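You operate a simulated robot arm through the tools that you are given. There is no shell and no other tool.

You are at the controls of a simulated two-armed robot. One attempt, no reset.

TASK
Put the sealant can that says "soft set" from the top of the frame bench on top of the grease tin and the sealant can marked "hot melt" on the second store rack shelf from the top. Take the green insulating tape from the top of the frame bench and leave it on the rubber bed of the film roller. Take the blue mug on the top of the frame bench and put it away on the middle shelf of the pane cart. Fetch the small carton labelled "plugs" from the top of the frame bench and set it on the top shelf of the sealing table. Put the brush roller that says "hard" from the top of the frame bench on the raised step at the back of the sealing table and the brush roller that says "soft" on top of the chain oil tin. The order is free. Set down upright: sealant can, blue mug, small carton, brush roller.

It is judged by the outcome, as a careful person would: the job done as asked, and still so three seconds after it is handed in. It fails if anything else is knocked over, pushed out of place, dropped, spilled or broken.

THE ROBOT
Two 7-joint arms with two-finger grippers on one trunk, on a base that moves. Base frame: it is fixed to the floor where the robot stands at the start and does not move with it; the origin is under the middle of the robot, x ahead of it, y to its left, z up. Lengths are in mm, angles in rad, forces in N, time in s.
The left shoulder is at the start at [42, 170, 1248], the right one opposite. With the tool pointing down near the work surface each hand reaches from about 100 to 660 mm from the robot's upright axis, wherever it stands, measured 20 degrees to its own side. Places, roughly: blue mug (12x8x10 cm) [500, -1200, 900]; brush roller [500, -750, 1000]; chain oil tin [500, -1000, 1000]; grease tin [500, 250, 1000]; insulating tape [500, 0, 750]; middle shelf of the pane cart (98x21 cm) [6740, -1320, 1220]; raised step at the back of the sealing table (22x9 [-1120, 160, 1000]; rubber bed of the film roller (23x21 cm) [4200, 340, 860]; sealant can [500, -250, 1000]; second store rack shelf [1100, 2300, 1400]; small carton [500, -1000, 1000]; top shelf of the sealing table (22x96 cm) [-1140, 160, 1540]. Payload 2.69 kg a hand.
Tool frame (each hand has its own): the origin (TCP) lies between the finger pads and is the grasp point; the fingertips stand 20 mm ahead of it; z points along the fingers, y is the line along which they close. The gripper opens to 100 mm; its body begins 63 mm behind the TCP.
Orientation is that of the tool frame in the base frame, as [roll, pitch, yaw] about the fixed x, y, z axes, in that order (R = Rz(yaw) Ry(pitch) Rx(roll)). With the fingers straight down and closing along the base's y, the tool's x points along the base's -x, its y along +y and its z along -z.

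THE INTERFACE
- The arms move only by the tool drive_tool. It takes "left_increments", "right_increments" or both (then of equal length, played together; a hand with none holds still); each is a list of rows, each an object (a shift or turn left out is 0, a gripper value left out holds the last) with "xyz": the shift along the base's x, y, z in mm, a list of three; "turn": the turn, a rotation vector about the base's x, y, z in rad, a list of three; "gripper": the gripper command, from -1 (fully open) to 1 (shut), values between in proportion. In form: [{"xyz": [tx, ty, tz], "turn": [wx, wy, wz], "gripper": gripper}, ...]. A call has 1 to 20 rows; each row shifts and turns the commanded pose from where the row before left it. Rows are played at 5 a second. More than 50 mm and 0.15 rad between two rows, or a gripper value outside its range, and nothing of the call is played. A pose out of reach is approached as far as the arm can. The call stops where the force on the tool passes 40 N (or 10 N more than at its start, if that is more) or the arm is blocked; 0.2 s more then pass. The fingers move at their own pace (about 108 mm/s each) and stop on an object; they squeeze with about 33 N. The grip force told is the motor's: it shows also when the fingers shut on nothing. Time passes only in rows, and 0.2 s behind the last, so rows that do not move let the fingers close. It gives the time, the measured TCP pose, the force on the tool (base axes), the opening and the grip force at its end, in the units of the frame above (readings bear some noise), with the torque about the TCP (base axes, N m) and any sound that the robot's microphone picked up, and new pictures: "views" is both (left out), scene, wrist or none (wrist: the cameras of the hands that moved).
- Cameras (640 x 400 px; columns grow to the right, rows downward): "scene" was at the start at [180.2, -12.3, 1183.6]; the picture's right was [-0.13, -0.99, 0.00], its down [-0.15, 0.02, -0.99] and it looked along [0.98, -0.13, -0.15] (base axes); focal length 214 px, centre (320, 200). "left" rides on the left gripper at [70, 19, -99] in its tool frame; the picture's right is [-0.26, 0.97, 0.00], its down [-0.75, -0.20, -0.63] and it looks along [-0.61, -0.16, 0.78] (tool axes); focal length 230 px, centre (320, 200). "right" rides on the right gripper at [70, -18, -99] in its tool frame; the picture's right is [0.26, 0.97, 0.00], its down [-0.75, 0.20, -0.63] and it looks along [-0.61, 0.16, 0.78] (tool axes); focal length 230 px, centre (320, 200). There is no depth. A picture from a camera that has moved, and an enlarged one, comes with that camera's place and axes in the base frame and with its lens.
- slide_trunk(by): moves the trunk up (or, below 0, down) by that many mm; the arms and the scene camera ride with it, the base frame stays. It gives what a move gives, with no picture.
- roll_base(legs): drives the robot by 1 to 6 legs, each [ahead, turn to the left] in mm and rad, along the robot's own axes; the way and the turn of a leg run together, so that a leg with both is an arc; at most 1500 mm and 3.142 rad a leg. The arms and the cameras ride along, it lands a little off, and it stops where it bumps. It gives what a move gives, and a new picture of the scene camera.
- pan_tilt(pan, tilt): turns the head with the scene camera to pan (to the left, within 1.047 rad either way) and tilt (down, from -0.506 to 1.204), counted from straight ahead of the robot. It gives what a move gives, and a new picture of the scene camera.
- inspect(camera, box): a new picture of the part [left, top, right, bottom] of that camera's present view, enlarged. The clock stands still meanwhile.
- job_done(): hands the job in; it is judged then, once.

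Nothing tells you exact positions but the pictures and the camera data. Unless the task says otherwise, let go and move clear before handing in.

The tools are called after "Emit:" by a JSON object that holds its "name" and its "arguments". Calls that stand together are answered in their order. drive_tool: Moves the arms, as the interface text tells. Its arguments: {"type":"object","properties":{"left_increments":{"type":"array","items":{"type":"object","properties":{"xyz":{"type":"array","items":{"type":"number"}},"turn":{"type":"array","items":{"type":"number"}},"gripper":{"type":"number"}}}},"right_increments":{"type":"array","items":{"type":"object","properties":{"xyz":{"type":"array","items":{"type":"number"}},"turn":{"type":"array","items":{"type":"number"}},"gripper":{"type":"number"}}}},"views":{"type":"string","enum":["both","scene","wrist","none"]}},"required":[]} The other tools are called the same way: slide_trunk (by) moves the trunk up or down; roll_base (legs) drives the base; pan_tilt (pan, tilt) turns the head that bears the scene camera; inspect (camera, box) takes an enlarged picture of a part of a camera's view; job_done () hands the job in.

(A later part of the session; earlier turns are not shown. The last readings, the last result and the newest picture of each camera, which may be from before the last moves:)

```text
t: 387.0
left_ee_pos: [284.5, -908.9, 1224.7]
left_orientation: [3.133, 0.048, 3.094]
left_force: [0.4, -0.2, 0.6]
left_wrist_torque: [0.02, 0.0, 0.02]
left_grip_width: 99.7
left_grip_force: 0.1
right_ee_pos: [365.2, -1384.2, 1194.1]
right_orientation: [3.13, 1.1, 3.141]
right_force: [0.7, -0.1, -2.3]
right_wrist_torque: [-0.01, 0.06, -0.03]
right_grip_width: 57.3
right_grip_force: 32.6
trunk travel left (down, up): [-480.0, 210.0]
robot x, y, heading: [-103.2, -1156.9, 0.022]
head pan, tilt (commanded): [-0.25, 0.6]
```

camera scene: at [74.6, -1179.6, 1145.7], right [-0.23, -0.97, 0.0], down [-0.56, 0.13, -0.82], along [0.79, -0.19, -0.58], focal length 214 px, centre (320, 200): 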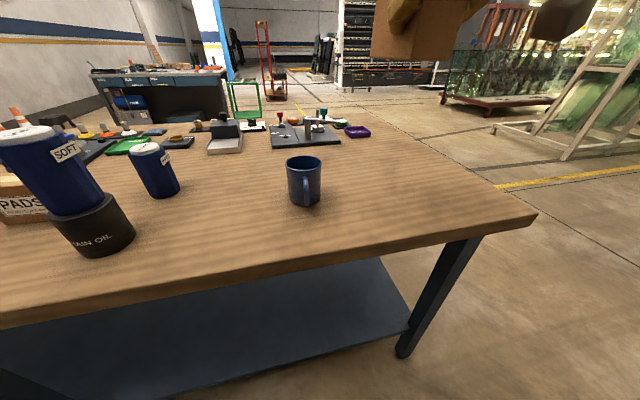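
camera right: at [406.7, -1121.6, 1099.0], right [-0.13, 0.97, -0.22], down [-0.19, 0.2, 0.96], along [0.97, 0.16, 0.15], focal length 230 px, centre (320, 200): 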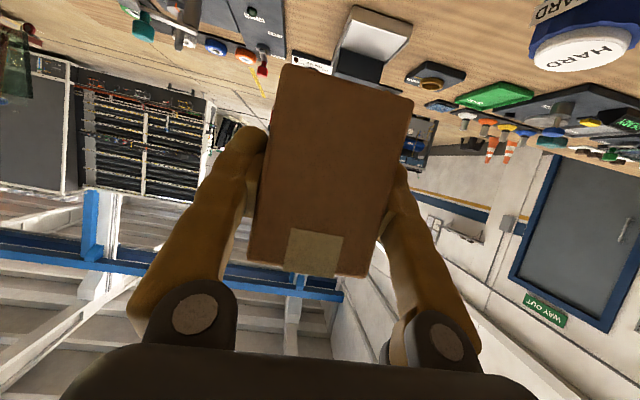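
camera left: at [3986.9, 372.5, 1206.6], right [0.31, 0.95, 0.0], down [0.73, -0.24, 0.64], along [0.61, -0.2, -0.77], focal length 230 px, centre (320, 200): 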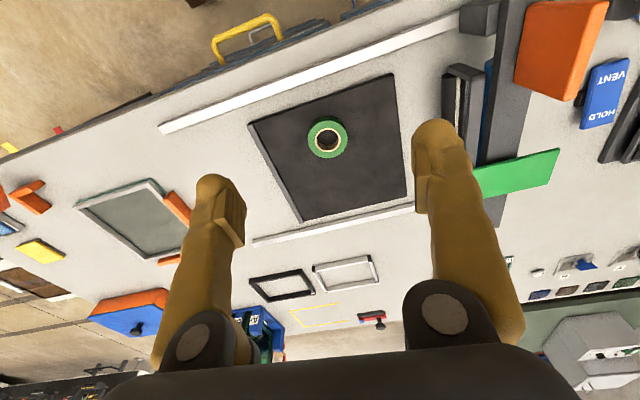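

From here the mug's handle points toward me. I move up to the bench and let things settle.

Emit:
{"name": "roll_base", "arguments": {"legs": [[105, 0]]}}

Emit:
{"name": "slide_trunk", "arguments": {"by": 0}}

Emit:
{"name": "slide_trunk", "arguments": {"by": 0}}

Emit:
{"name": "slide_trunk", "arguments": {"by": 0}}

Emit:
{"name": "pan_tilt", "arguments": {"pan": 0.25, "tilt": 0.6}}

Emit:
{"name": "drive_tool", "arguments": {"left_increments": [{"xyz": [2, 0, -2]}], "views": "wrist"}}

```text
t: 388.2
left_ee_pos: [375.0, -908.2, 1229.8]
left_orientation: [3.135, 0.06, 3.094]
left_force: [0.8, 0.9, 0.4]
left_wrist_torque: [0.01, 0.07, 0.0]
left_grip_width: 99.9
left_grip_force: 0.1
right_ee_pos: [446.8, -1384.9, 1191.1]
right_orientation: [3.13, 1.085, 3.139]
right_force: [0.3, -0.3, -1.6]
right_wrist_torque: [-0.01, 0.08, 0.03]
right_grip_width: 57.2
right_grip_force: 33.3
trunk travel left (down, up): [-480.0, 210.0]
robot x, y, heading: [7.3, -1161.2, 0.019]
head pan, tilt (commanded): [-0.25, 0.6]
camera scene: at [152.4, -1178.4, 1149.5], right [-0.23, -0.97, 0.0], down [-0.55, 0.13, -0.83], along [0.81, -0.19, -0.56], focal length 214 px, centre (320, 200)
```

scene: 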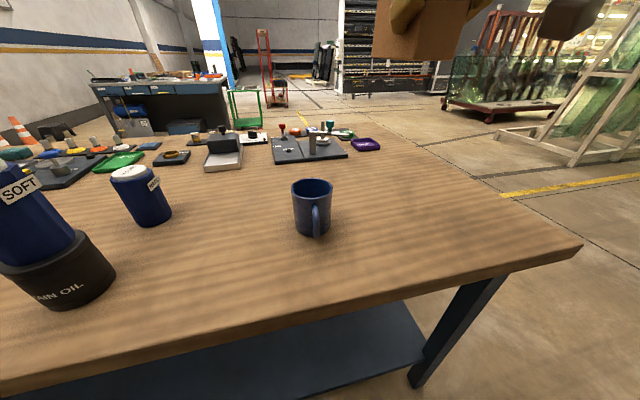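

```text
t: 388.7
left_ee_pos: [382.1, -907.9, 1226.2]
left_orientation: [3.133, 0.055, 3.091]
left_force: [-2.0, 1.1, -0.5]
left_wrist_torque: [0.02, -0.19, 0.01]
left_grip_width: 100.2
left_grip_force: 0.0
right_ee_pos: [465.0, -1384.1, 1197.4]
right_orientation: [3.127, 1.111, 3.139]
right_force: [-0.6, -0.1, -0.7]
right_wrist_torque: [0.04, 0.08, 0.04]
right_grip_width: 57.0
right_grip_force: 33.1
trunk travel left (down, up): [-480.0, 210.0]
robot x, y, heading: [6.5, -1156.6, 0.017]
head pan, tilt (commanded): [-0.25, 0.6]
```

```text
t: 389.2
left_ee_pos: [390.5, -908.9, 1223.7]
left_orientation: [3.133, 0.045, 3.092]
left_force: [-0.1, -0.3, 0.5]
left_wrist_torque: [0.05, 0.02, 0.03]
left_grip_width: 100.0
left_grip_force: 0.1
right_ee_pos: [473.4, -1383.1, 1194.7]
right_orientation: [3.127, 1.104, 3.139]
right_force: [0.9, 0.2, -2.7]
right_wrist_torque: [0.03, 0.13, 0.02]
right_grip_width: 57.1
right_grip_force: 32.8
trunk travel left (down, up): [-480.0, 210.0]
robot x, y, heading: [4.6, -1159.8, 0.018]
head pan, tilt (commanded): [-0.25, 0.6]
```

```text
t: 389.7
left_ee_pos: [385.4, -908.1, 1227.2]
left_orientation: [3.132, 0.052, 3.093]
left_force: [-0.5, -0.8, 0.6]
left_wrist_torque: [0.05, 0.0, 0.0]
left_grip_width: 100.0
left_grip_force: 0.1
right_ee_pos: [469.1, -1383.8, 1197.0]
right_orientation: [3.128, 1.11, 3.14]
right_force: [-0.4, -0.4, -1.8]
right_wrist_torque: [0.01, 0.07, 0.0]
right_grip_width: 57.4
right_grip_force: 32.7
trunk travel left (down, up): [-480.0, 210.0]
robot x, y, heading: [7.9, -1161.5, 0.024]
head pan, tilt (commanded): [-0.25, 0.6]
```

```text
t: 390.6
left_ee_pos: [383.7, -908.3, 1225.6]
left_orientation: [3.132, 0.052, 3.094]
left_force: [0.0, -0.6, 0.4]
left_wrist_torque: [-0.03, -0.02, 0.0]
left_grip_width: 99.9
left_grip_force: 0.1
right_ee_pos: [469.3, -1383.9, 1197.8]
right_orientation: [3.128, 1.109, 3.137]
right_force: [0.6, 0.0, -2.2]
right_wrist_torque: [-0.01, 0.07, 0.0]
right_grip_width: 57.0
right_grip_force: 33.2
trunk travel left (down, up): [-480.0, 210.0]
robot x, y, heading: [4.6, -1161.4, 0.018]
head pan, tilt (commanded): [0.25, 0.6]
camera scene: at [178.3, -1134.2, 1145.7], right [0.26, -0.96, 0.0], down [-0.56, -0.15, -0.82], along [0.79, 0.22, -0.58], focal length 214 px, centre (320, 200)
```

scene: 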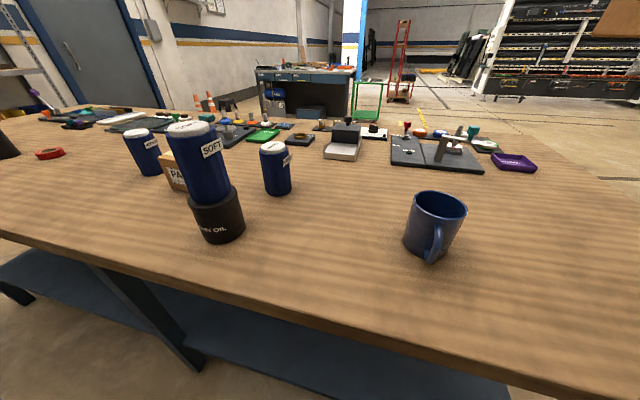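

```text
t: 391.0
left_ee_pos: [385.9, -908.6, 1223.9]
left_orientation: [3.133, 0.053, 3.09]
left_force: [0.3, 0.1, -0.5]
left_wrist_torque: [0.0, -0.02, 0.03]
left_grip_width: 100.1
left_grip_force: 0.1
right_ee_pos: [468.9, -1384.3, 1198.3]
right_orientation: [3.128, 1.108, 3.138]
right_force: [-0.2, -1.3, -2.3]
right_wrist_torque: [0.01, 0.09, 0.03]
right_grip_width: 57.3
right_grip_force: 33.1
trunk travel left (down, up): [-480.0, 210.0]
robot x, y, heading: [4.9, -1154.8, 0.022]
head pan, tilt (commanded): [0.25, 0.6]
camera left: at [312.4, -887.5, 1319.3], right [0.3, 0.95, 0.02], down [0.71, -0.24, 0.67], along [0.64, -0.19, -0.75], focal length 230 px, centre (320, 200)
```

left: 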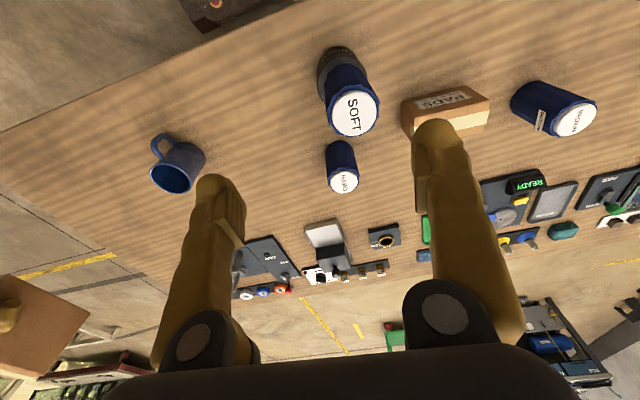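

The HARD roller is at about [577,-921]. I bring the left hand over it, staying well above the SOFT roller tower on the way.

Emit:
{"name": "drive_tool", "arguments": {"left_increments": [{"xyz": [3, 0, -3]}, {"xyz": [6, -1, -6]}, {"xyz": [12, -1, -10], "turn": [-0.001, 0.009, 0]}, {"xyz": [18, -1, -14], "turn": [-0.001, 0.009, 0]}, {"xyz": [18, -1, -14], "turn": [-0.001, 0.009, 0]}, {"xyz": [18, -1, -14], "turn": [-0.001, 0.009, 0]}, {"xyz": [18, -1, -13], "turn": [-0.001, 0.009, 0]}, {"xyz": [18, -1, -17], "turn": [-0.001, 0.008, 0]}, {"xyz": [18, -1, -17]}, {"xyz": [18, -1, -17]}, {"xyz": [18, -1, -17]}, {"xyz": [18, -1, -17]}, {"xyz": [8, -2, -5]}, {"xyz": [0, 0, 0]}]}}

```text
t: 394.0
left_ee_pos: [577.7, -922.6, 1060.6]
left_orientation: [-3.137, -0.003, 3.092]
left_force: [-0.2, -0.7, 0.0]
left_wrist_torque: [0.02, -0.01, -0.01]
left_grip_width: 99.8
left_grip_force: 0.0
right_ee_pos: [469.8, -1383.6, 1197.3]
right_orientation: [3.128, 1.111, 3.139]
right_force: [-0.3, 0.3, -2.2]
right_wrist_torque: [-0.02, 0.07, 0.01]
right_grip_width: 57.1
right_grip_force: 33.0
trunk travel left (down, up): [-480.0, 210.0]
robot x, y, heading: [4.0, -1158.7, 0.022]
head pan, tilt (commanded): [0.25, 0.6]
camera scene: at [178.3, -1134.0, 1145.7], right [0.27, -0.96, 0.0], down [-0.56, -0.15, -0.82], along [0.79, 0.22, -0.58], focal length 214 px, centre (320, 200)
camera left: at [509.2, -901.7, 1159.5], right [0.31, 0.95, 0.0], down [0.74, -0.24, 0.63], along [0.6, -0.19, -0.78], focal length 230 px, centre (320, 200)
```

scene: 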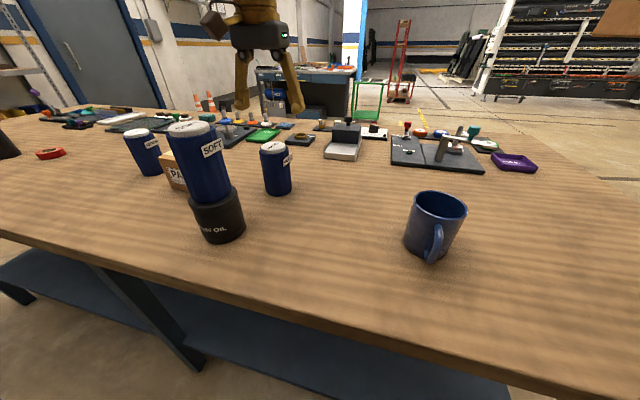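
left: 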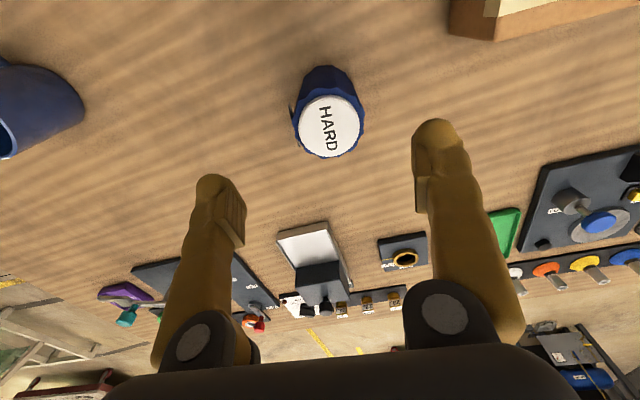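

The roller is right below. I rotate the fingers ~40° to avoid its tag while descending to z≈930.

Emit:
{"name": "drive_tool", "arguments": {"left_increments": [{"xyz": [1, 2, -3], "turn": [0, 0, 0.1]}, {"xyz": [1, 3, -6], "turn": [0, 0, 0.12]}, {"xyz": [0, 0, -10], "turn": [0, 0, 0.12]}, {"xyz": [0, 0, -12], "turn": [0, 0, 0.12]}, {"xyz": [0, 0, -14], "turn": [0, 0, 0.12]}, {"xyz": [0, 0, -15], "turn": [0, 0, 0.12]}, {"xyz": [0, 0, 0]}], "views": "wrist"}}

```text
t: 395.6
left_ee_pos: [580.2, -916.4, 1001.1]
left_orientation: [-3.14, -0.001, -2.488]
left_force: [0.3, 0.0, 0.4]
left_wrist_torque: [0.0, -0.01, 0.01]
left_grip_width: 100.0
left_grip_force: 0.1
right_ee_pos: [469.0, -1383.3, 1198.8]
right_orientation: [3.128, 1.112, 3.137]
right_force: [0.1, -0.5, -2.1]
right_wrist_torque: [0.02, 0.08, 0.02]
right_grip_width: 56.9
right_grip_force: 33.2
trunk travel left (down, up): [-480.0, 210.0]
robot x, y, heading: [10.0, -1159.1, 0.023]
head pan, tilt (commanded): [0.25, 0.6]
camera left: at [513.6, -945.1, 1100.3], right [-0.38, 0.92, 0.0], down [0.72, 0.3, 0.63], along [0.58, 0.24, -0.78], focal length 230 px, centre (320, 200)
```

left: 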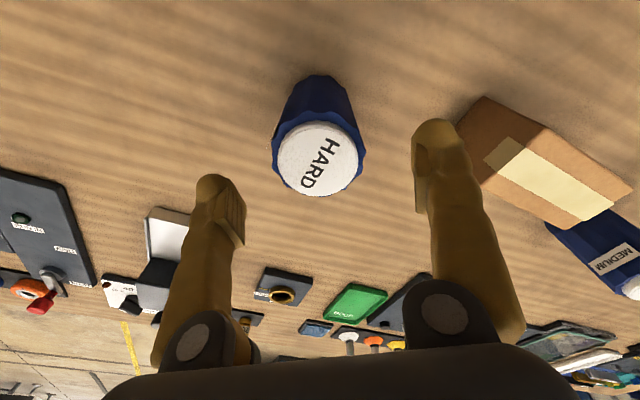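

Centred. I descend the rest and close.

Emit:
{"name": "drive_tool", "arguments": {"left_increments": [{"xyz": [0, -1, -5]}, {"xyz": [0, -1, -12]}, {"xyz": [0, 0, -18]}, {"xyz": [0, 0, -18]}, {"xyz": [0, 0, -12]}, {"xyz": [0, 0, -6]}, {"xyz": [0, 0, 0]}, {"gripper": 0.0}, {"gripper": 1}, {"gripper": 1}, {"gripper": 1}], "views": "wrist"}}

```text
t: 397.3
left_ee_pos: [562.7, -918.1, 940.0]
left_orientation: [-3.127, 0.01, -2.492]
left_force: [-0.9, -0.4, -0.6]
left_wrist_torque: [-0.05, -0.05, -0.01]
left_grip_width: 64.8
left_grip_force: 11.0
right_ee_pos: [470.3, -1381.4, 1229.1]
right_orientation: [3.118, 1.203, 3.127]
right_force: [-1.1, 0.1, -2.1]
right_wrist_torque: [-0.01, 0.07, -0.02]
right_grip_width: 57.1
right_grip_force: 33.1
trunk travel left (down, up): [-480.0, 210.0]
robot x, y, heading: [2.9, -1155.0, 0.019]
head pan, tilt (commanded): [0.25, 0.6]
stopped in row 8 (left hand): the arm was blocked; the commanded pose is now the measured one
camera left: at [495.1, -946.0, 1036.9], right [-0.38, 0.92, -0.01], down [0.71, 0.3, 0.64], along [0.6, 0.24, -0.77], focal length 230 px, centre (320, 200)
```

left: 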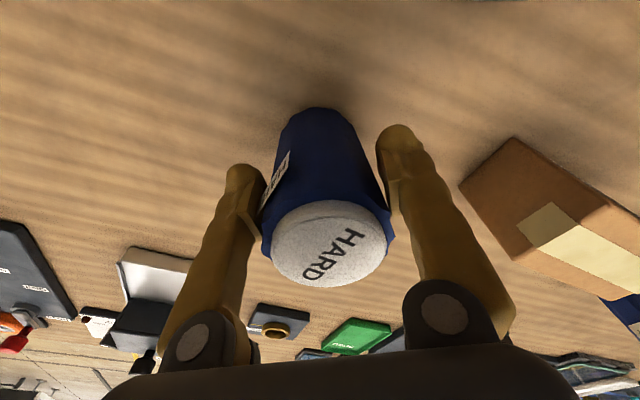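

The arm reported a block just as the fingers met the roller and shifted ~18 mm. I check the state before continuing.

Emit:
{"name": "inspect", "arguments": {"camera": "scene", "box": [160, 80, 400, 230]}}

Emit:
{"name": "slide_trunk", "arguments": {"by": 0}}

```text
2.67 times, centred on (280, 155) of scene
camera zoom: at [175.5, -1133.4, 1146.2], right [0.27, -0.96, 0.0], down [-0.56, -0.15, -0.82], along [0.79, 0.22, -0.58], focal length 572 px, centre (427, 320)
```

zoom: 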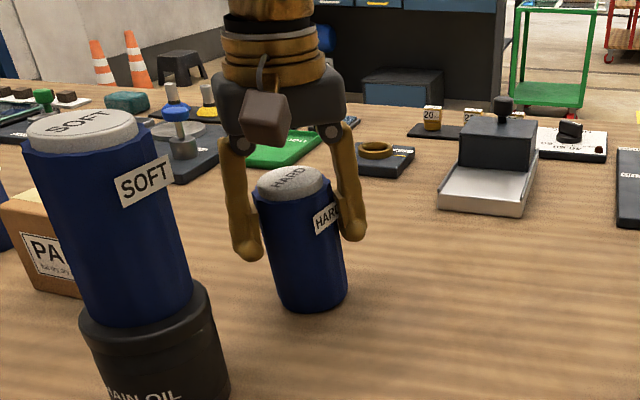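

```text
t: 397.8
left_ee_pos: [565.7, -919.2, 937.7]
left_orientation: [-3.127, 0.009, -2.492]
left_force: [-0.3, 0.0, 6.3]
left_wrist_torque: [0.19, 0.09, 0.0]
left_grip_width: 63.4
left_grip_force: 32.7
right_ee_pos: [473.1, -1381.7, 1226.7]
right_orientation: [3.115, 1.196, 3.126]
right_force: [-0.1, -0.2, -2.1]
right_wrist_torque: [0.02, 0.1, 0.01]
right_grip_width: 56.8
right_grip_force: 33.0
trunk travel left (down, up): [-480.0, 210.0]
robot x, y, heading: [5.3, -1158.6, 0.019]
head pan, tilt (commanded): [0.25, 0.6]
```

The roller is gripped (63 mm) and slightly tilted at most. I lift it, move it right and set it at a free spot ≈[500,-1040] for a regrasp, rotating the hand back meanwhile.

Emit:
{"name": "drive_tool", "arguments": {"left_increments": [{"xyz": [0, 0, 2]}, {"xyz": [0, 0, 4]}, {"xyz": [0, 0, 8]}, {"xyz": [0, 0, 12]}, {"xyz": [0, -4, 12]}, {"xyz": [0, -10, 8], "turn": [0, 0, -0.06]}, {"xyz": [-2, -18, 0], "turn": [0, 0, -0.11]}, {"xyz": [-6, -20, 0], "turn": [0, 0, -0.11]}, {"xyz": [-10, -20, 0], "turn": [0, 0, -0.11]}, {"xyz": [-12, -20, 0], "turn": [0, 0, -0.11]}, {"xyz": [-12, -18, 0], "turn": [0, 0, -0.11]}, {"xyz": [-12, -10, 0], "turn": [0, 0, -0.11]}, {"xyz": [-8, 0, 0], "turn": [0, 0, -0.05]}, {"xyz": [-4, 0, 0]}, {"xyz": [0, 0, 0]}]}}

```text
t: 401.0
left_ee_pos: [500.5, -1039.2, 983.8]
left_orientation: [-3.126, 0.009, 3.022]
left_force: [0.2, 0.8, -3.0]
left_wrist_torque: [0.02, 0.02, 0.03]
left_grip_width: 63.4
left_grip_force: 32.8
right_ee_pos: [474.7, -1383.7, 1226.3]
right_orientation: [3.116, 1.195, 3.125]
right_force: [0.4, -0.1, -1.8]
right_wrist_torque: [-0.03, 0.07, 0.02]
right_grip_width: 57.2
right_grip_force: 32.7
trunk travel left (down, up): [-480.0, 210.0]
robot x, y, heading: [6.4, -1158.7, 0.024]
head pan, tilt (commanded): [0.25, 0.6]
camera scene: at [178.5, -1134.1, 1145.7], right [0.27, -0.96, 0.0], down [-0.56, -0.15, -0.82], along [0.79, 0.22, -0.58], focal length 214 px, centre (320, 200)
camera left: at [432.0, -1012.3, 1082.3], right [0.37, 0.93, -0.01], down [0.72, -0.28, 0.64], along [0.59, -0.25, -0.77], focal length 230 px, centre (320, 200)
```

scene: 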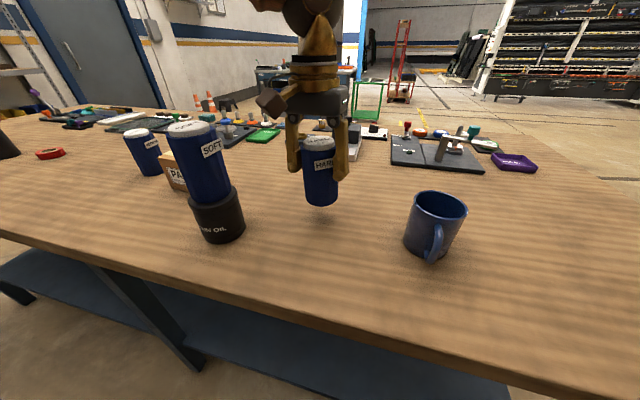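
left: 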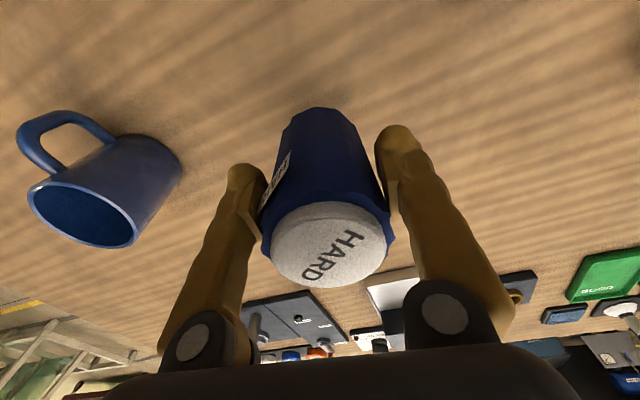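

Now I lower it onto the bench.

Emit:
{"name": "drive_tool", "arguments": {"left_increments": [{"xyz": [0, 0, -4]}, {"xyz": [0, 0, -8]}, {"xyz": [0, 0, -12]}, {"xyz": [0, 0, -10]}, {"xyz": [0, 0, -5]}, {"xyz": [0, 0, -3]}, {"xyz": [0, 0, 0]}], "views": "none"}}

Emit:
{"name": "drive_tool", "arguments": {"left_increments": [{"xyz": [0, 0, -2]}, {"xyz": [0, 0, -2]}, {"xyz": [0, 0, 0]}], "views": "none"}}

Emit:
{"name": "drive_tool", "arguments": {"left_increments": [{"xyz": [0, 0, -2]}, {"xyz": [0, 0, 0]}], "views": "none"}}

```text
t: 402.6
left_ee_pos: [498.4, -1038.9, 942.6]
left_orientation: [-3.127, 0.009, 3.023]
left_force: [0.4, -0.4, -2.4]
left_wrist_torque: [-0.03, 0.0, -0.05]
left_grip_width: 63.3
left_grip_force: 32.4
right_ee_pos: [474.0, -1382.9, 1226.0]
right_orientation: [3.115, 1.194, 3.124]
right_force: [0.1, -0.9, -3.3]
right_wrist_torque: [-0.01, 0.05, 0.01]
right_grip_width: 57.0
right_grip_force: 33.0
trunk travel left (down, up): [-480.0, 210.0]
robot x, y, heading: [8.2, -1155.1, 0.021]
head pan, tilt (commanded): [0.25, 0.6]
```

```text
t: 403.4
left_ee_pos: [499.0, -1040.3, 938.6]
left_orientation: [-3.128, 0.007, 3.024]
left_force: [0.1, 1.0, -0.1]
left_wrist_torque: [0.0, 0.07, -0.01]
left_grip_width: 63.2
left_grip_force: 32.6
right_ee_pos: [473.5, -1382.6, 1225.8]
right_orientation: [3.115, 1.193, 3.126]
right_force: [-0.2, -0.4, -1.8]
right_wrist_torque: [-0.01, 0.1, 0.03]
right_grip_width: 57.0
right_grip_force: 32.7
trunk travel left (down, up): [-480.0, 210.0]
robot x, y, heading: [5.0, -1157.9, 0.021]
head pan, tilt (commanded): [0.25, 0.6]
```

```text
t: 404.0
left_ee_pos: [499.2, -1040.2, 937.9]
left_orientation: [-3.127, 0.012, 3.023]
left_force: [-2.9, 1.3, 15.3]
left_wrist_torque: [0.55, -0.01, 0.06]
left_grip_width: 63.5
left_grip_force: 32.7
right_ee_pos: [471.5, -1383.2, 1226.6]
right_orientation: [3.113, 1.196, 3.127]
right_force: [0.0, 1.0, -2.2]
right_wrist_torque: [-0.03, 0.06, 0.02]
right_grip_width: 57.1
right_grip_force: 32.5
trunk travel left (down, up): [-480.0, 210.0]
robot x, y, heading: [8.9, -1161.6, 0.02]
head pan, tilt (commanded): [0.25, 0.6]
```

Seated. Release, lift, and tilt the left hand to 45° for the forward regrasp.

Emit:
{"name": "drive_tool", "arguments": {"left_increments": [{"xyz": [0, 0, 1], "gripper": -0.3}, {"gripper": -0.5}, {"gripper": -0.8}, {"gripper": -1}, {"xyz": [0, 0, 4]}, {"xyz": [0, 0, 10]}, {"xyz": [0, 0, 20]}, {"xyz": [0, 0, 25]}, {"xyz": [0, 0, 30]}, {"xyz": [0, 0, 25]}, {"xyz": [0, 0, 0]}], "views": "wrist"}}

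Emit:
{"name": "drive_tool", "arguments": {"left_increments": [{"xyz": [-4, 0, 0], "turn": [0, -0.06, 0.02]}, {"xyz": [-10, 0, -3], "turn": [0, -0.12, 0.02]}, {"xyz": [-12, 0, -8], "turn": [0, -0.13, 0.02]}, {"xyz": [-12, 0, -8], "turn": [0, -0.13, 0.02]}, {"xyz": [-12, 0, -8], "turn": [0, -0.13, 0.02]}, {"xyz": [-12, 0, -8], "turn": [0, -0.13, 0.02]}, {"xyz": [-12, 0, -8], "turn": [0, -0.08, 0]}, {"xyz": [0, 0, -4]}, {"xyz": [0, 0, 0]}]}}

```text
t: 406.4
left_ee_pos: [500.2, -1038.3, 1050.4]
left_orientation: [-3.128, 0.009, 3.023]
left_force: [-0.2, -0.1, -0.2]
left_wrist_torque: [-0.02, 0.02, 0.0]
left_grip_width: 100.1
left_grip_force: 0.0
right_ee_pos: [472.6, -1383.0, 1225.8]
right_orientation: [3.115, 1.193, 3.127]
right_force: [-0.5, -0.1, -2.2]
right_wrist_torque: [-0.04, 0.1, -0.03]
right_grip_width: 56.9
right_grip_force: 33.3
trunk travel left (down, up): [-480.0, 210.0]
robot x, y, heading: [5.6, -1160.0, 0.022]
head pan, tilt (commanded): [0.25, 0.6]
camera left: at [432.5, -1011.8, 1148.9], right [0.37, 0.93, -0.01], down [0.72, -0.28, 0.64], along [0.59, -0.25, -0.77], focal length 230 px, centre (320, 200)
```

left: 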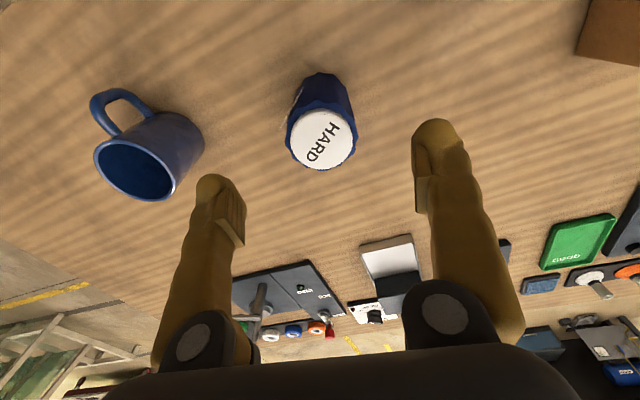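

```text
t: 408.4
left_ee_pos: [424.3, -1038.5, 1003.6]
left_orientation: [3.111, 0.789, 3.132]
left_force: [-0.9, -0.3, -0.4]
left_wrist_torque: [0.01, 0.03, 0.0]
left_grip_width: 100.0
left_grip_force: 0.1
right_ee_pos: [473.6, -1381.8, 1225.5]
right_orientation: [3.115, 1.194, 3.126]
right_force: [-0.3, -0.2, -2.1]
right_wrist_torque: [0.01, 0.09, -0.04]
right_grip_width: 56.9
right_grip_force: 32.5
trunk travel left (down, up): [-480.0, 210.0]
robot x, y, heading: [5.3, -1155.6, 0.02]
head pan, tilt (commanded): [0.25, 0.6]
camera scene: at [178.2, -1134.1, 1145.7], right [0.27, -0.96, 0.0], down [-0.56, -0.15, -0.82], along [0.79, 0.22, -0.58], focal length 214 px, centre (320, 200)
camera left: at [306.0, -1022.7, 1024.7], right [0.17, 0.96, 0.2], down [0.08, -0.22, 0.97], along [0.98, -0.15, -0.12], focal length 230 px, centre (320, 200)
```

scene: 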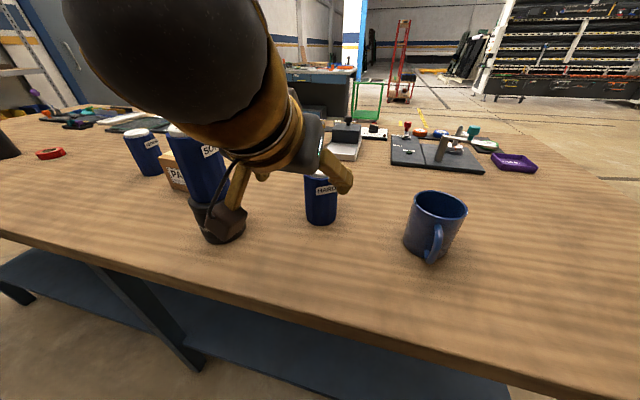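
left: 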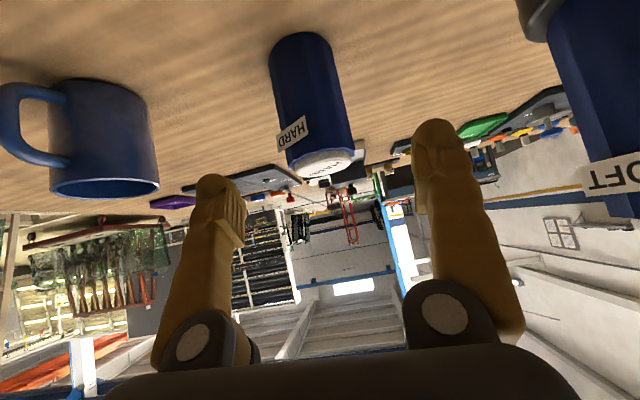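

Roller stands at about [502,-1043]. I approach along the finger direction and grasp.

Emit:
{"name": "drive_tool", "arguments": {"left_increments": [{"xyz": [2, -1, -2], "turn": [-0.005, 0, -0.007]}, {"xyz": [6, -1, -6], "turn": [-0.005, 0, -0.007]}, {"xyz": [13, -1, -12], "turn": [-0.005, 0, -0.007]}, {"xyz": [16, -1, -15], "turn": [-0.005, 0, -0.007]}, {"xyz": [16, 0, -15]}, {"xyz": [14, 0, -12]}, {"xyz": [10, 0, -8]}, {"xyz": [0, 0, 0]}], "views": "wrist"}}

```text
t: 410.2
left_ee_pos: [502.0, -1043.9, 933.5]
left_orientation: [3.141, 0.79, 3.122]
left_force: [0.6, 0.4, -0.4]
left_wrist_torque: [0.02, -0.03, 0.02]
left_grip_width: 100.0
left_grip_force: 0.1
right_ee_pos: [472.3, -1382.3, 1226.8]
right_orientation: [3.114, 1.194, 3.129]
right_force: [0.2, 0.6, -0.8]
right_wrist_torque: [0.01, 0.09, -0.01]
right_grip_width: 56.7
right_grip_force: 33.5
trunk travel left (down, up): [-480.0, 210.0]
robot x, y, heading: [9.3, -1158.9, 0.016]
head pan, tilt (commanded): [0.25, 0.6]
camera left: at [383.4, -1023.7, 954.1], right [0.2, 0.96, 0.18], down [0.08, -0.2, 0.98], along [0.98, -0.18, -0.12], focal length 230 px, centre (320, 200)
```

left: 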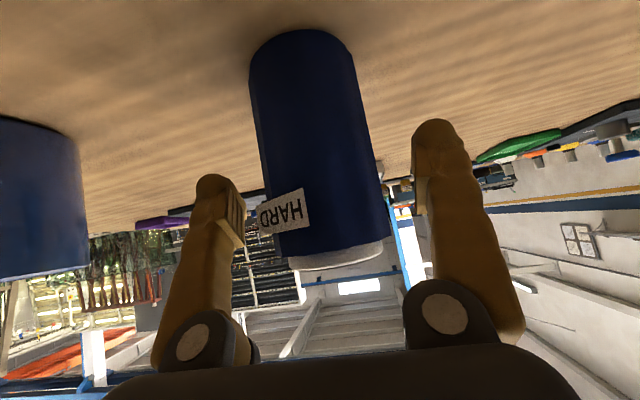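

Emit:
{"name": "drive_tool", "arguments": {"left_increments": [{"gripper": -0.2}, {"gripper": 0.0}, {"gripper": 0.5}, {"gripper": 1}, {"gripper": 1}], "views": "wrist"}}

```text
t: 411.4
left_ee_pos: [503.0, -1044.2, 934.2]
left_orientation: [3.139, 0.789, 3.122]
left_force: [1.4, -0.4, 0.8]
left_wrist_torque: [0.03, -0.04, 0.01]
left_grip_width: 61.5
left_grip_force: 33.4
right_ee_pos: [473.1, -1382.4, 1227.2]
right_orientation: [3.117, 1.193, 3.126]
right_force: [0.3, 0.1, -2.8]
right_wrist_torque: [-0.05, 0.09, -0.01]
right_grip_width: 57.1
right_grip_force: 32.9
trunk travel left (down, up): [-480.0, 210.0]
robot x, y, heading: [1.8, -1158.0, 0.019]
head pan, tilt (commanded): [0.25, 0.6]
camera left: at [383.2, -1023.8, 954.0], right [0.2, 0.96, 0.18], down [0.08, -0.2, 0.98], along [0.98, -0.18, -0.12], focal length 230 px, centre (320, 200)
```

left: 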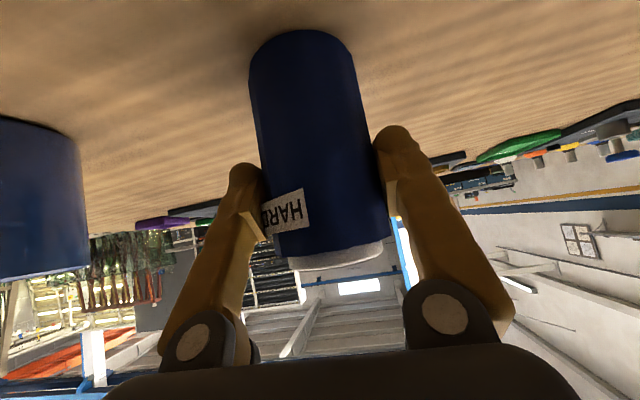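

Gripped. I lift the roller gently and bring it up for travel.

Emit:
{"name": "drive_tool", "arguments": {"left_increments": [{"xyz": [0, 0, 2]}, {"xyz": [0, 0, 5]}, {"xyz": [0, 0, 9]}, {"xyz": [0, 1, 14]}, {"xyz": [0, 2, 18]}, {"xyz": [0, 3, 20]}, {"xyz": [-2, 4, 20]}, {"xyz": [-4, 5, 20]}, {"xyz": [-5, 6, 20]}, {"xyz": [-6, 6, 20]}, {"xyz": [-6, 6, 20]}, {"xyz": [-6, 6, 20]}, {"xyz": [-6, 6, 20]}, {"xyz": [-5, 5, 15]}, {"xyz": [-3, 3, 10]}, {"xyz": [0, 0, 0]}]}}

```text
t: 414.8
left_ee_pos: [460.6, -990.9, 1166.6]
left_orientation: [3.134, 0.787, 3.12]
left_force: [0.0, -0.2, -2.0]
left_wrist_torque: [0.02, 0.01, -0.03]
left_grip_width: 61.3
left_grip_force: 33.2
right_ee_pos: [473.5, -1383.6, 1224.7]
right_orientation: [3.114, 1.194, 3.127]
right_force: [-0.3, -0.1, -3.0]
right_wrist_torque: [0.06, 0.05, 0.01]
right_grip_width: 57.0
right_grip_force: 32.9
trunk travel left (down, up): [-480.0, 210.0]
robot x, y, heading: [6.2, -1158.3, 0.016]
head pan, tilt (commanded): [0.25, 0.6]
camera scene: at [178.6, -1134.1, 1145.6], right [0.27, -0.96, 0.0], down [-0.56, -0.15, -0.82], along [0.79, 0.22, -0.58], focal length 214 px, centre (320, 200)
camera left: at [342.1, -971.0, 1186.8], right [0.2, 0.96, 0.19], down [0.08, -0.2, 0.98], along [0.98, -0.18, -0.12], focal length 230 px, centre (320, 200)
```

scene: 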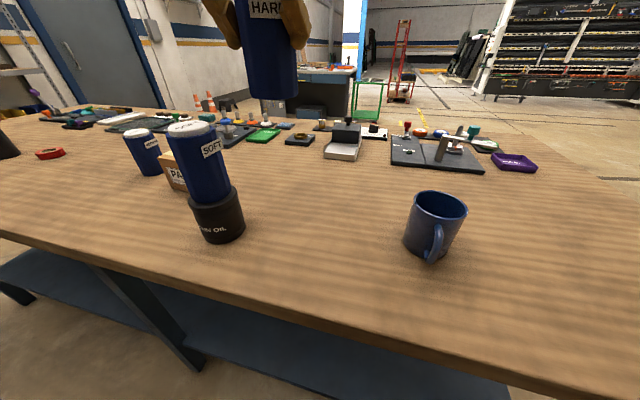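
left: 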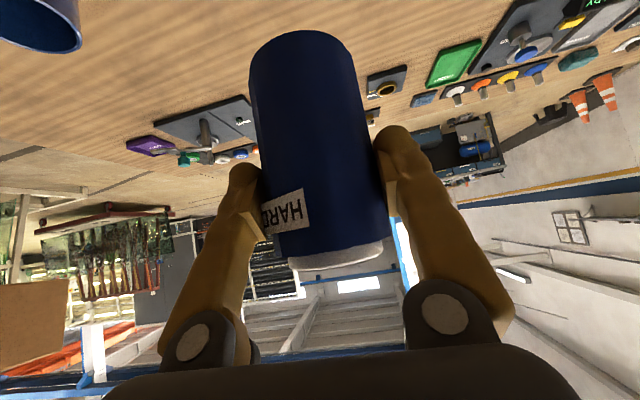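

Both items are held (HARD roller in the left hand, PLUGS carton in the right). I drive to the sealing table: back off, turn, go along the aisle to y≈200, and face the table.

Emit:
{"name": "roll_base", "arguments": {"legs": [[-110, 0], [0, 1.553], [1360, 0]]}}

Emit:
{"name": "slide_trunk", "arguments": {"by": 0}}

Emit:
{"name": "slide_trunk", "arguments": {"by": 0}}

```text
t: 426.2
left_ee_pos: [-242.5, 644.7, 1167.0]
left_orientation: [3.136, 0.788, -1.631]
left_force: [0.7, 0.0, -2.8]
left_wrist_torque: [-0.01, -0.01, 0.0]
left_grip_width: 61.5
left_grip_force: 32.9
right_ee_pos: [150.1, 637.6, 1213.2]
right_orientation: [3.127, 1.133, -1.62]
right_force: [0.6, -0.4, -2.8]
right_wrist_torque: [-0.07, 0.0, -0.03]
right_grip_width: 57.1
right_grip_force: 33.3
trunk travel left (down, up): [-480.0, 210.0]
robot x, y, heading: [-94.0, 182.7, 1.554]
head pan, tilt (commanded): [0.25, 0.6]
camera scene: at [-112.5, 357.9, 1145.6], right [0.97, 0.23, 0.0], down [0.13, -0.56, -0.82], along [-0.19, 0.79, -0.58], focal length 214 px, centre (320, 200)
```

scene: 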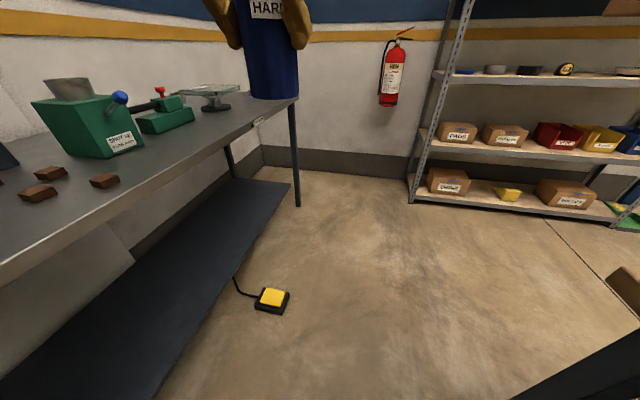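

```text
t: 426.7
left_ee_pos: [-242.3, 627.8, 1172.2]
left_orientation: [3.136, 0.802, -1.634]
left_force: [0.7, 0.8, -3.0]
left_wrist_torque: [-0.07, 0.02, -0.03]
left_grip_width: 61.4
left_grip_force: 32.8
right_ee_pos: [150.3, 640.6, 1229.3]
right_orientation: [3.117, 1.184, -1.627]
right_force: [-0.7, 0.6, -1.6]
right_wrist_torque: [-0.1, -0.03, 0.03]
right_grip_width: 57.1
right_grip_force: 32.8
trunk travel left (down, up): [-480.0, 210.0]
robot x, y, heading: [-92.6, 179.5, 1.547]
head pan, tilt (commanded): [0.25, 0.6]
```

```text
t: 427.2
left_ee_pos: [-241.9, 626.2, 1172.9]
left_orientation: [3.133, 0.804, -1.635]
left_force: [-0.2, 0.6, -2.1]
left_wrist_torque: [-0.05, 0.02, 0.01]
left_grip_width: 61.5
left_grip_force: 32.3
right_ee_pos: [151.3, 638.5, 1230.4]
right_orientation: [3.115, 1.186, -1.628]
right_force: [-0.2, 0.4, -1.7]
right_wrist_torque: [-0.07, 0.01, 0.04]
right_grip_width: 56.7
right_grip_force: 32.7
trunk travel left (down, up): [-480.0, 210.0]
robot x, y, heading: [-94.2, 181.2, 1.551]
head pan, tilt (commanded): [0.25, 0.6]
```

Now I turn to face the sealing table and look at step and shelf.

Emit:
{"name": "roll_base", "arguments": {"legs": [[0, 1.591]]}}

Emit:
{"name": "slide_trunk", "arguments": {"by": 0}}

Emit:
{"name": "slide_trunk", "arguments": {"by": 0}}

Emit:
{"name": "pan_tilt", "arguments": {"pan": 0.0, "tilt": 0.3}}

```text
t: 429.0
left_ee_pos: [-376.6, 507.1, 1158.2]
left_orientation: [-3.141, 0.769, -1.275]
left_force: [-0.8, -0.5, -2.1]
left_wrist_torque: [0.0, -0.02, -0.05]
left_grip_width: 61.3
left_grip_force: 33.1
right_ee_pos: [-25.1, 691.7, 1230.0]
right_orientation: [3.097, 1.169, -1.305]
right_force: [0.1, -2.0, -1.6]
right_wrist_torque: [-0.07, -0.07, -0.05]
right_grip_width: 57.2
right_grip_force: 33.3
trunk travel left (down, up): [-480.0, 210.0]
robot x, y, heading: [-90.1, 182.1, 1.909]
head pan, tilt (commanded): [0.25, 0.6]
stopped in leg 1: the robot was blocked; the commanded pose is now the measured one
camera scene: at [-175.3, 338.6, 1145.7], right [0.83, 0.55, 0.0], down [0.32, -0.48, -0.82], along [-0.45, 0.68, -0.58], focal length 214 px, centre (320, 200)
```

scene: 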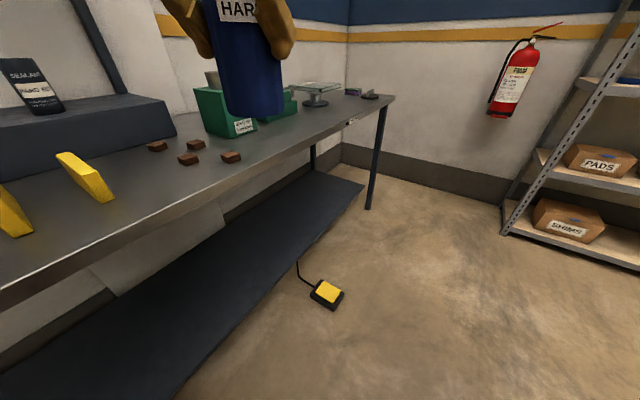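

```text
t: 429.5
left_ee_pos: [-372.3, 508.5, 1158.5]
left_orientation: [3.137, 0.767, -1.279]
left_force: [0.2, 0.0, -2.0]
left_wrist_torque: [-0.02, -0.01, 0.01]
left_grip_width: 61.6
left_grip_force: 33.2
right_ee_pos: [-20.9, 693.3, 1229.1]
right_orientation: [3.087, 1.17, -1.317]
right_force: [-0.1, -0.3, -2.5]
right_wrist_torque: [-0.07, -0.01, 0.01]
right_grip_width: 57.2
right_grip_force: 33.0
trunk travel left (down, up): [-480.0, 210.0]
robot x, y, heading: [-93.8, 183.9, 1.908]
head pan, tilt (commanded): [0.25, 0.6]
```

```text
t: 430.0
left_ee_pos: [-372.9, 509.3, 1158.1]
left_orientation: [3.137, 0.766, -1.28]
left_force: [0.1, 0.2, -1.9]
left_wrist_torque: [0.0, 0.04, -0.01]
left_grip_width: 61.5
left_grip_force: 32.9
right_ee_pos: [-20.9, 694.2, 1229.6]
right_orientation: [3.085, 1.168, -1.316]
right_force: [0.2, -0.6, -2.5]
right_wrist_torque: [-0.05, 0.0, 0.03]
right_grip_width: 57.3
right_grip_force: 32.8
trunk travel left (down, up): [-480.0, 210.0]
robot x, y, heading: [-91.5, 179.1, 1.907]
head pan, tilt (commanded): [0.25, 0.6]
```

```text
t: 430.8
left_ee_pos: [-374.1, 509.6, 1159.0]
left_orientation: [3.138, 0.766, -1.278]
left_force: [-0.7, -0.4, -1.7]
left_wrist_torque: [-0.04, -0.01, -0.01]
left_grip_width: 61.7
left_grip_force: 32.9
right_ee_pos: [-21.4, 693.5, 1229.1]
right_orientation: [3.087, 1.166, -1.314]
right_force: [0.6, -0.4, -2.7]
right_wrist_torque: [-0.06, -0.02, 0.0]
right_grip_width: 57.4
right_grip_force: 33.0
trunk travel left (down, up): [-480.0, 210.0]
robot x, y, heading: [-89.9, 180.7, 1.909]
head pan, tilt (commanded): [0.0, 0.3]
camera scene: at [-154.1, 355.3, 1173.0], right [0.94, 0.33, 0.0], down [0.1, -0.3, -0.95], along [-0.31, 0.9, -0.31], focal length 214 px, centre (320, 200)
```

scene: 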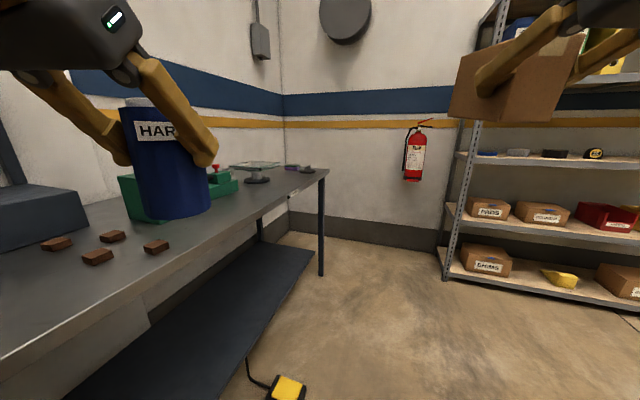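

Blocked partway again with nothing near; I'll push the left hand a bit forward/outward (gently) and retry the turn.

Emit:
{"name": "drive_tool", "arguments": {"left_increments": [{"xyz": [-1, 2, 0]}, {"xyz": [-3, 4, 1]}, {"xyz": [-5, 8, 2]}, {"xyz": [-7, 10, 2]}, {"xyz": [-7, 10, 2]}, {"xyz": [-6, 8, 2]}, {"xyz": [-3, 4, 0]}, {"xyz": [0, 0, 0]}], "right_increments": [{"xyz": [0, 1, 0]}, {"xyz": [0, 1, 0]}, {"xyz": [1, 2, 0]}, {"xyz": [1, 2, 0]}, {"xyz": [1, 2, 0]}, {"xyz": [1, 2, 0]}, {"xyz": [0, 1, 0]}, {"xyz": [0, 0, 0]}], "views": "none"}}

Emit:
{"name": "roll_base", "arguments": {"legs": [[0, 1.23]]}}

```text
t: 432.6
left_ee_pos: [-406.4, 555.8, 1185.4]
left_orientation: [3.13, 0.813, -1.287]
left_force: [-0.2, 0.0, -2.4]
left_wrist_torque: [-0.02, -0.02, -0.02]
left_grip_width: 61.4
left_grip_force: 33.2
right_ee_pos: [-20.1, 692.4, 1228.9]
right_orientation: [3.087, 1.169, -1.314]
right_force: [-0.5, -0.3, -2.0]
right_wrist_torque: [-0.1, -0.01, 0.03]
right_grip_width: 57.1
right_grip_force: 32.9
right hand out of reach, approached as far as the arm can: row 3, 5, 7
trunk travel left (down, up): [-480.0, 210.0]
robot x, y, heading: [-92.2, 182.1, 1.905]
head pan, tilt (commanded): [0.0, 0.3]
```

```text
t: 433.5
left_ee_pos: [-397.4, 507.3, 1171.3]
left_orientation: [3.127, 0.773, -1.265]
left_force: [0.7, 0.2, -2.1]
left_wrist_torque: [0.01, 0.04, 0.03]
left_grip_width: 61.5
left_grip_force: 32.8
right_ee_pos: [-19.9, 695.6, 1236.4]
right_orientation: [3.035, 1.171, -1.387]
right_force: [1.1, 0.1, -2.7]
right_wrist_torque: [-0.1, -0.01, 0.01]
right_grip_width: 57.0
right_grip_force: 33.2
trunk travel left (down, up): [-480.0, 210.0]
robot x, y, heading: [-91.0, 181.8, 1.929]
head pan, tilt (commanded): [0.0, 0.3]
stopped in leg 1: the robot was blocked; the commanded pose is now the measured one
camera scene: at [-154.5, 353.7, 1173.2], right [0.94, 0.35, 0.0], down [0.11, -0.29, -0.95], along [-0.33, 0.89, -0.31], focal length 214 px, centre (320, 200)
```

scene: 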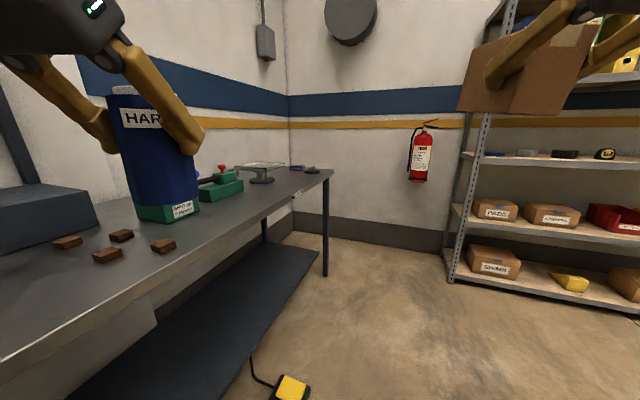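

The right arm is folded near a joint limit in this posture. I extend both hands further forward gently to free it.

Emit:
{"name": "drive_tool", "arguments": {"left_increments": [{"xyz": [-1, 2, 0]}, {"xyz": [-1, 4, 0]}, {"xyz": [-3, 7, 0]}, {"xyz": [-4, 10, 0]}, {"xyz": [-4, 10, 0]}, {"xyz": [-4, 10, 0]}, {"xyz": [-2, 6, 0]}, {"xyz": [0, 0, 0]}, {"xyz": [0, 0, 0]}, {"xyz": [0, 0, 0]}], "right_increments": [{"xyz": [-1, 2, 0]}, {"xyz": [-1, 4, 0]}, {"xyz": [-3, 8, -1]}, {"xyz": [-4, 12, -2]}, {"xyz": [-5, 14, -3]}, {"xyz": [-5, 14, -3]}, {"xyz": [-5, 14, -3]}, {"xyz": [-5, 14, -3]}, {"xyz": [-3, 8, 0]}, {"xyz": [0, 0, 0]}], "views": "none"}}

```text
t: 435.7
left_ee_pos: [-422.3, 560.9, 1194.1]
left_orientation: [3.128, 0.834, -1.265]
left_force: [-0.1, 0.4, -2.1]
left_wrist_torque: [-0.03, -0.03, 0.04]
left_grip_width: 61.4
left_grip_force: 32.8
right_ee_pos: [-53.0, 764.9, 1228.1]
right_orientation: [3.067, 1.174, -1.334]
right_force: [-0.2, -0.1, -2.1]
right_wrist_torque: [-0.09, -0.01, -0.02]
right_grip_width: 57.2
right_grip_force: 33.2
right hand out of reach, approached as far as the arm can: row 2, 3
trunk travel left (down, up): [-480.0, 210.0]
robot x, y, heading: [-91.2, 183.1, 1.922]
head pan, tilt (commanded): [0.0, 0.3]
```

Emit:
{"name": "roll_base", "arguments": {"legs": [[0, 1.22]]}}

Emit:
{"name": "slide_trunk", "arguments": {"by": 0}}

Emit:
{"name": "slide_trunk", "arguments": {"by": 0}}

Emit:
{"name": "pan_tilt", "arguments": {"pan": 0.0, "tilt": 0.25}}

```text
t: 436.5
left_ee_pos: [-413.8, 512.6, 1188.8]
left_orientation: [3.126, 0.815, -1.244]
left_force: [-0.5, -0.5, -1.4]
left_wrist_torque: [0.03, 0.02, 0.0]
left_grip_width: 61.6
left_grip_force: 33.2
right_ee_pos: [-49.5, 725.9, 1243.5]
right_orientation: [3.032, 1.201, -1.343]
right_force: [1.0, -0.9, -1.7]
right_wrist_torque: [-0.08, -0.04, 0.04]
right_grip_width: 57.2
right_grip_force: 33.0
trunk travel left (down, up): [-480.0, 210.0]
robot x, y, heading: [-91.8, 178.0, 1.949]
head pan, tilt (commanded): [0.0, 0.3]
stopped in leg 1: the robot was blocked; the commanded pose is now the measured one
camera scene: at [-159.2, 350.4, 1173.4], right [0.93, 0.37, 0.0], down [0.11, -0.29, -0.95], along [-0.35, 0.88, -0.31], focal length 214 px, centre (320, 200)
```

scene: 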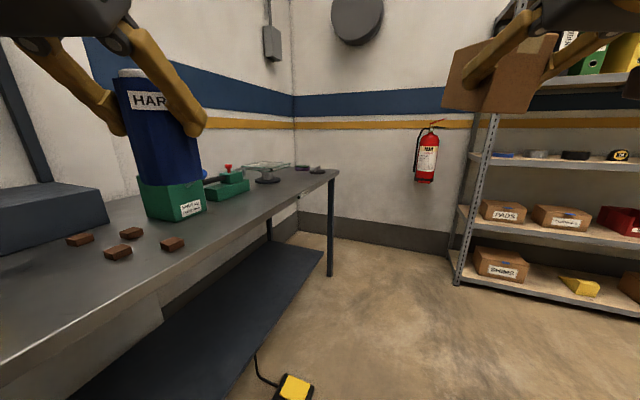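

```text
t: 437.0
left_ee_pos: [-415.0, 514.6, 1188.9]
left_orientation: [3.128, 0.818, -1.241]
left_force: [0.0, -0.1, -1.4]
left_wrist_torque: [-0.07, -0.02, 0.0]
left_grip_width: 61.2
left_grip_force: 32.9
right_ee_pos: [-51.4, 727.3, 1242.3]
right_orientation: [3.038, 1.202, -1.339]
right_force: [-0.2, 0.4, -1.8]
right_wrist_torque: [-0.09, -0.04, -0.01]
right_grip_width: 57.3
right_grip_force: 33.0
trunk travel left (down, up): [-480.0, 210.0]
robot x, y, heading: [-86.7, 181.9, 1.948]
head pan, tilt (commanded): [0.0, 0.3]
```

```text
t: 437.5
left_ee_pos: [-415.0, 514.8, 1189.6]
left_orientation: [3.127, 0.818, -1.241]
left_force: [-0.7, -0.8, -2.2]
left_wrist_torque: [0.01, -0.02, 0.05]
left_grip_width: 61.2
left_grip_force: 32.8
right_ee_pos: [-52.9, 728.8, 1242.3]
right_orientation: [3.037, 1.201, -1.342]
right_force: [0.3, -0.4, -2.3]
right_wrist_torque: [-0.06, -0.04, -0.01]
right_grip_width: 57.1
right_grip_force: 33.0
trunk travel left (down, up): [-480.0, 210.0]
robot x, y, heading: [-91.0, 182.3, 1.95]
head pan, tilt (commanded): [0.0, 0.3]
```

```text
t: 438.2
left_ee_pos: [-415.8, 516.9, 1189.1]
left_orientation: [3.127, 0.817, -1.242]
left_force: [0.7, -0.1, -1.6]
left_wrist_torque: [-0.03, -0.01, -0.01]
left_grip_width: 61.5
left_grip_force: 33.1
right_ee_pos: [-52.1, 729.8, 1242.2]
right_orientation: [3.036, 1.201, -1.341]
right_force: [0.4, -0.1, -1.5]
right_wrist_torque: [-0.08, -0.03, -0.01]
right_grip_width: 57.1
right_grip_force: 33.6
trunk travel left (down, up): [-480.0, 210.0]
robot x, y, heading: [-94.6, 183.1, 1.95]
head pan, tilt (commanded): [0.0, 0.25]
camera scene: at [-161.3, 352.6, 1177.7], right [0.93, 0.37, 0.0], down [0.1, -0.25, -0.96], along [-0.36, 0.9, -0.26], focal length 214 px, centre (320, 200)
```

scene: 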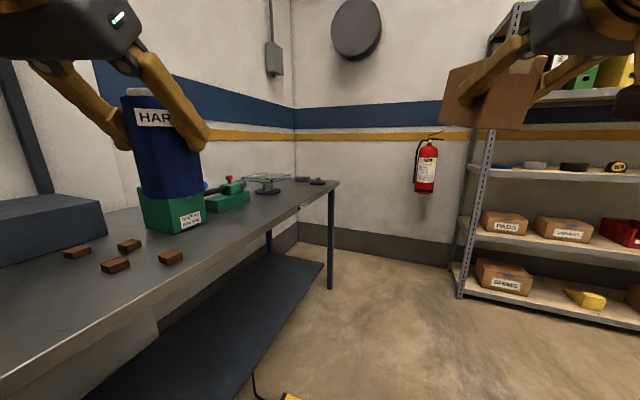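

The right arm seems to be sitting at a joint limit (raised, over-pitched), which likely triggers the stops. I gently lower it and restore its original tilt.

Emit:
{"name": "drive_tool", "arguments": {"right_increments": [{"xyz": [0, 1, -2], "turn": [-0.005, -0.003, -0.004]}, {"xyz": [-1, 2, -4], "turn": [-0.01, -0.006, -0.007]}, {"xyz": [-1, 3, -8], "turn": [-0.0156, -0.0089, -0.011]}, {"xyz": [-1, 3, -12], "turn": [-0.0156, -0.0089, -0.011]}, {"xyz": [-1, 3, -14], "turn": [-0.0156, -0.0089, -0.011]}, {"xyz": [-1, 3, -14], "turn": [-0.0156, -0.0089, -0.011]}, {"xyz": [-1, 3, -14], "turn": [-0.0156, -0.0089, -0.011]}, {"xyz": [-1, 3, -14], "turn": [-0.0156, -0.0089, -0.011]}, {"xyz": [-1, 3, -14], "turn": [-0.0156, -0.0089, -0.011]}, {"xyz": [-1, 2, -10]}, {"xyz": [0, 0, 0]}], "views": "wrist"}}

```text
t: 440.6
left_ee_pos: [-415.9, 516.9, 1189.3]
left_orientation: [3.127, 0.816, -1.241]
left_force: [0.3, 0.6, -2.1]
left_wrist_torque: [0.0, 0.01, 0.0]
left_grip_width: 61.3
left_grip_force: 32.9
right_ee_pos: [-61.0, 755.1, 1136.7]
right_orientation: [3.134, 1.063, -1.34]
right_force: [-0.4, 0.3, -2.9]
right_wrist_torque: [-0.09, -0.02, 0.02]
right_grip_width: 57.2
right_grip_force: 33.1
trunk travel left (down, up): [-480.0, 210.0]
robot x, y, heading: [-92.8, 183.3, 1.95]
head pan, tilt (commanded): [0.0, 0.25]
camera right: at [-14.8, 643.9, 1122.5], right [-0.91, -0.35, -0.22], down [-0.15, -0.23, 0.96], along [-0.39, 0.91, 0.15], focal length 230 px, centre (320, 200)
```

right: 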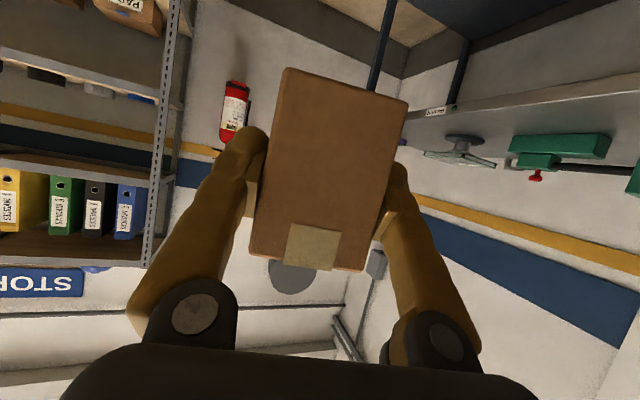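

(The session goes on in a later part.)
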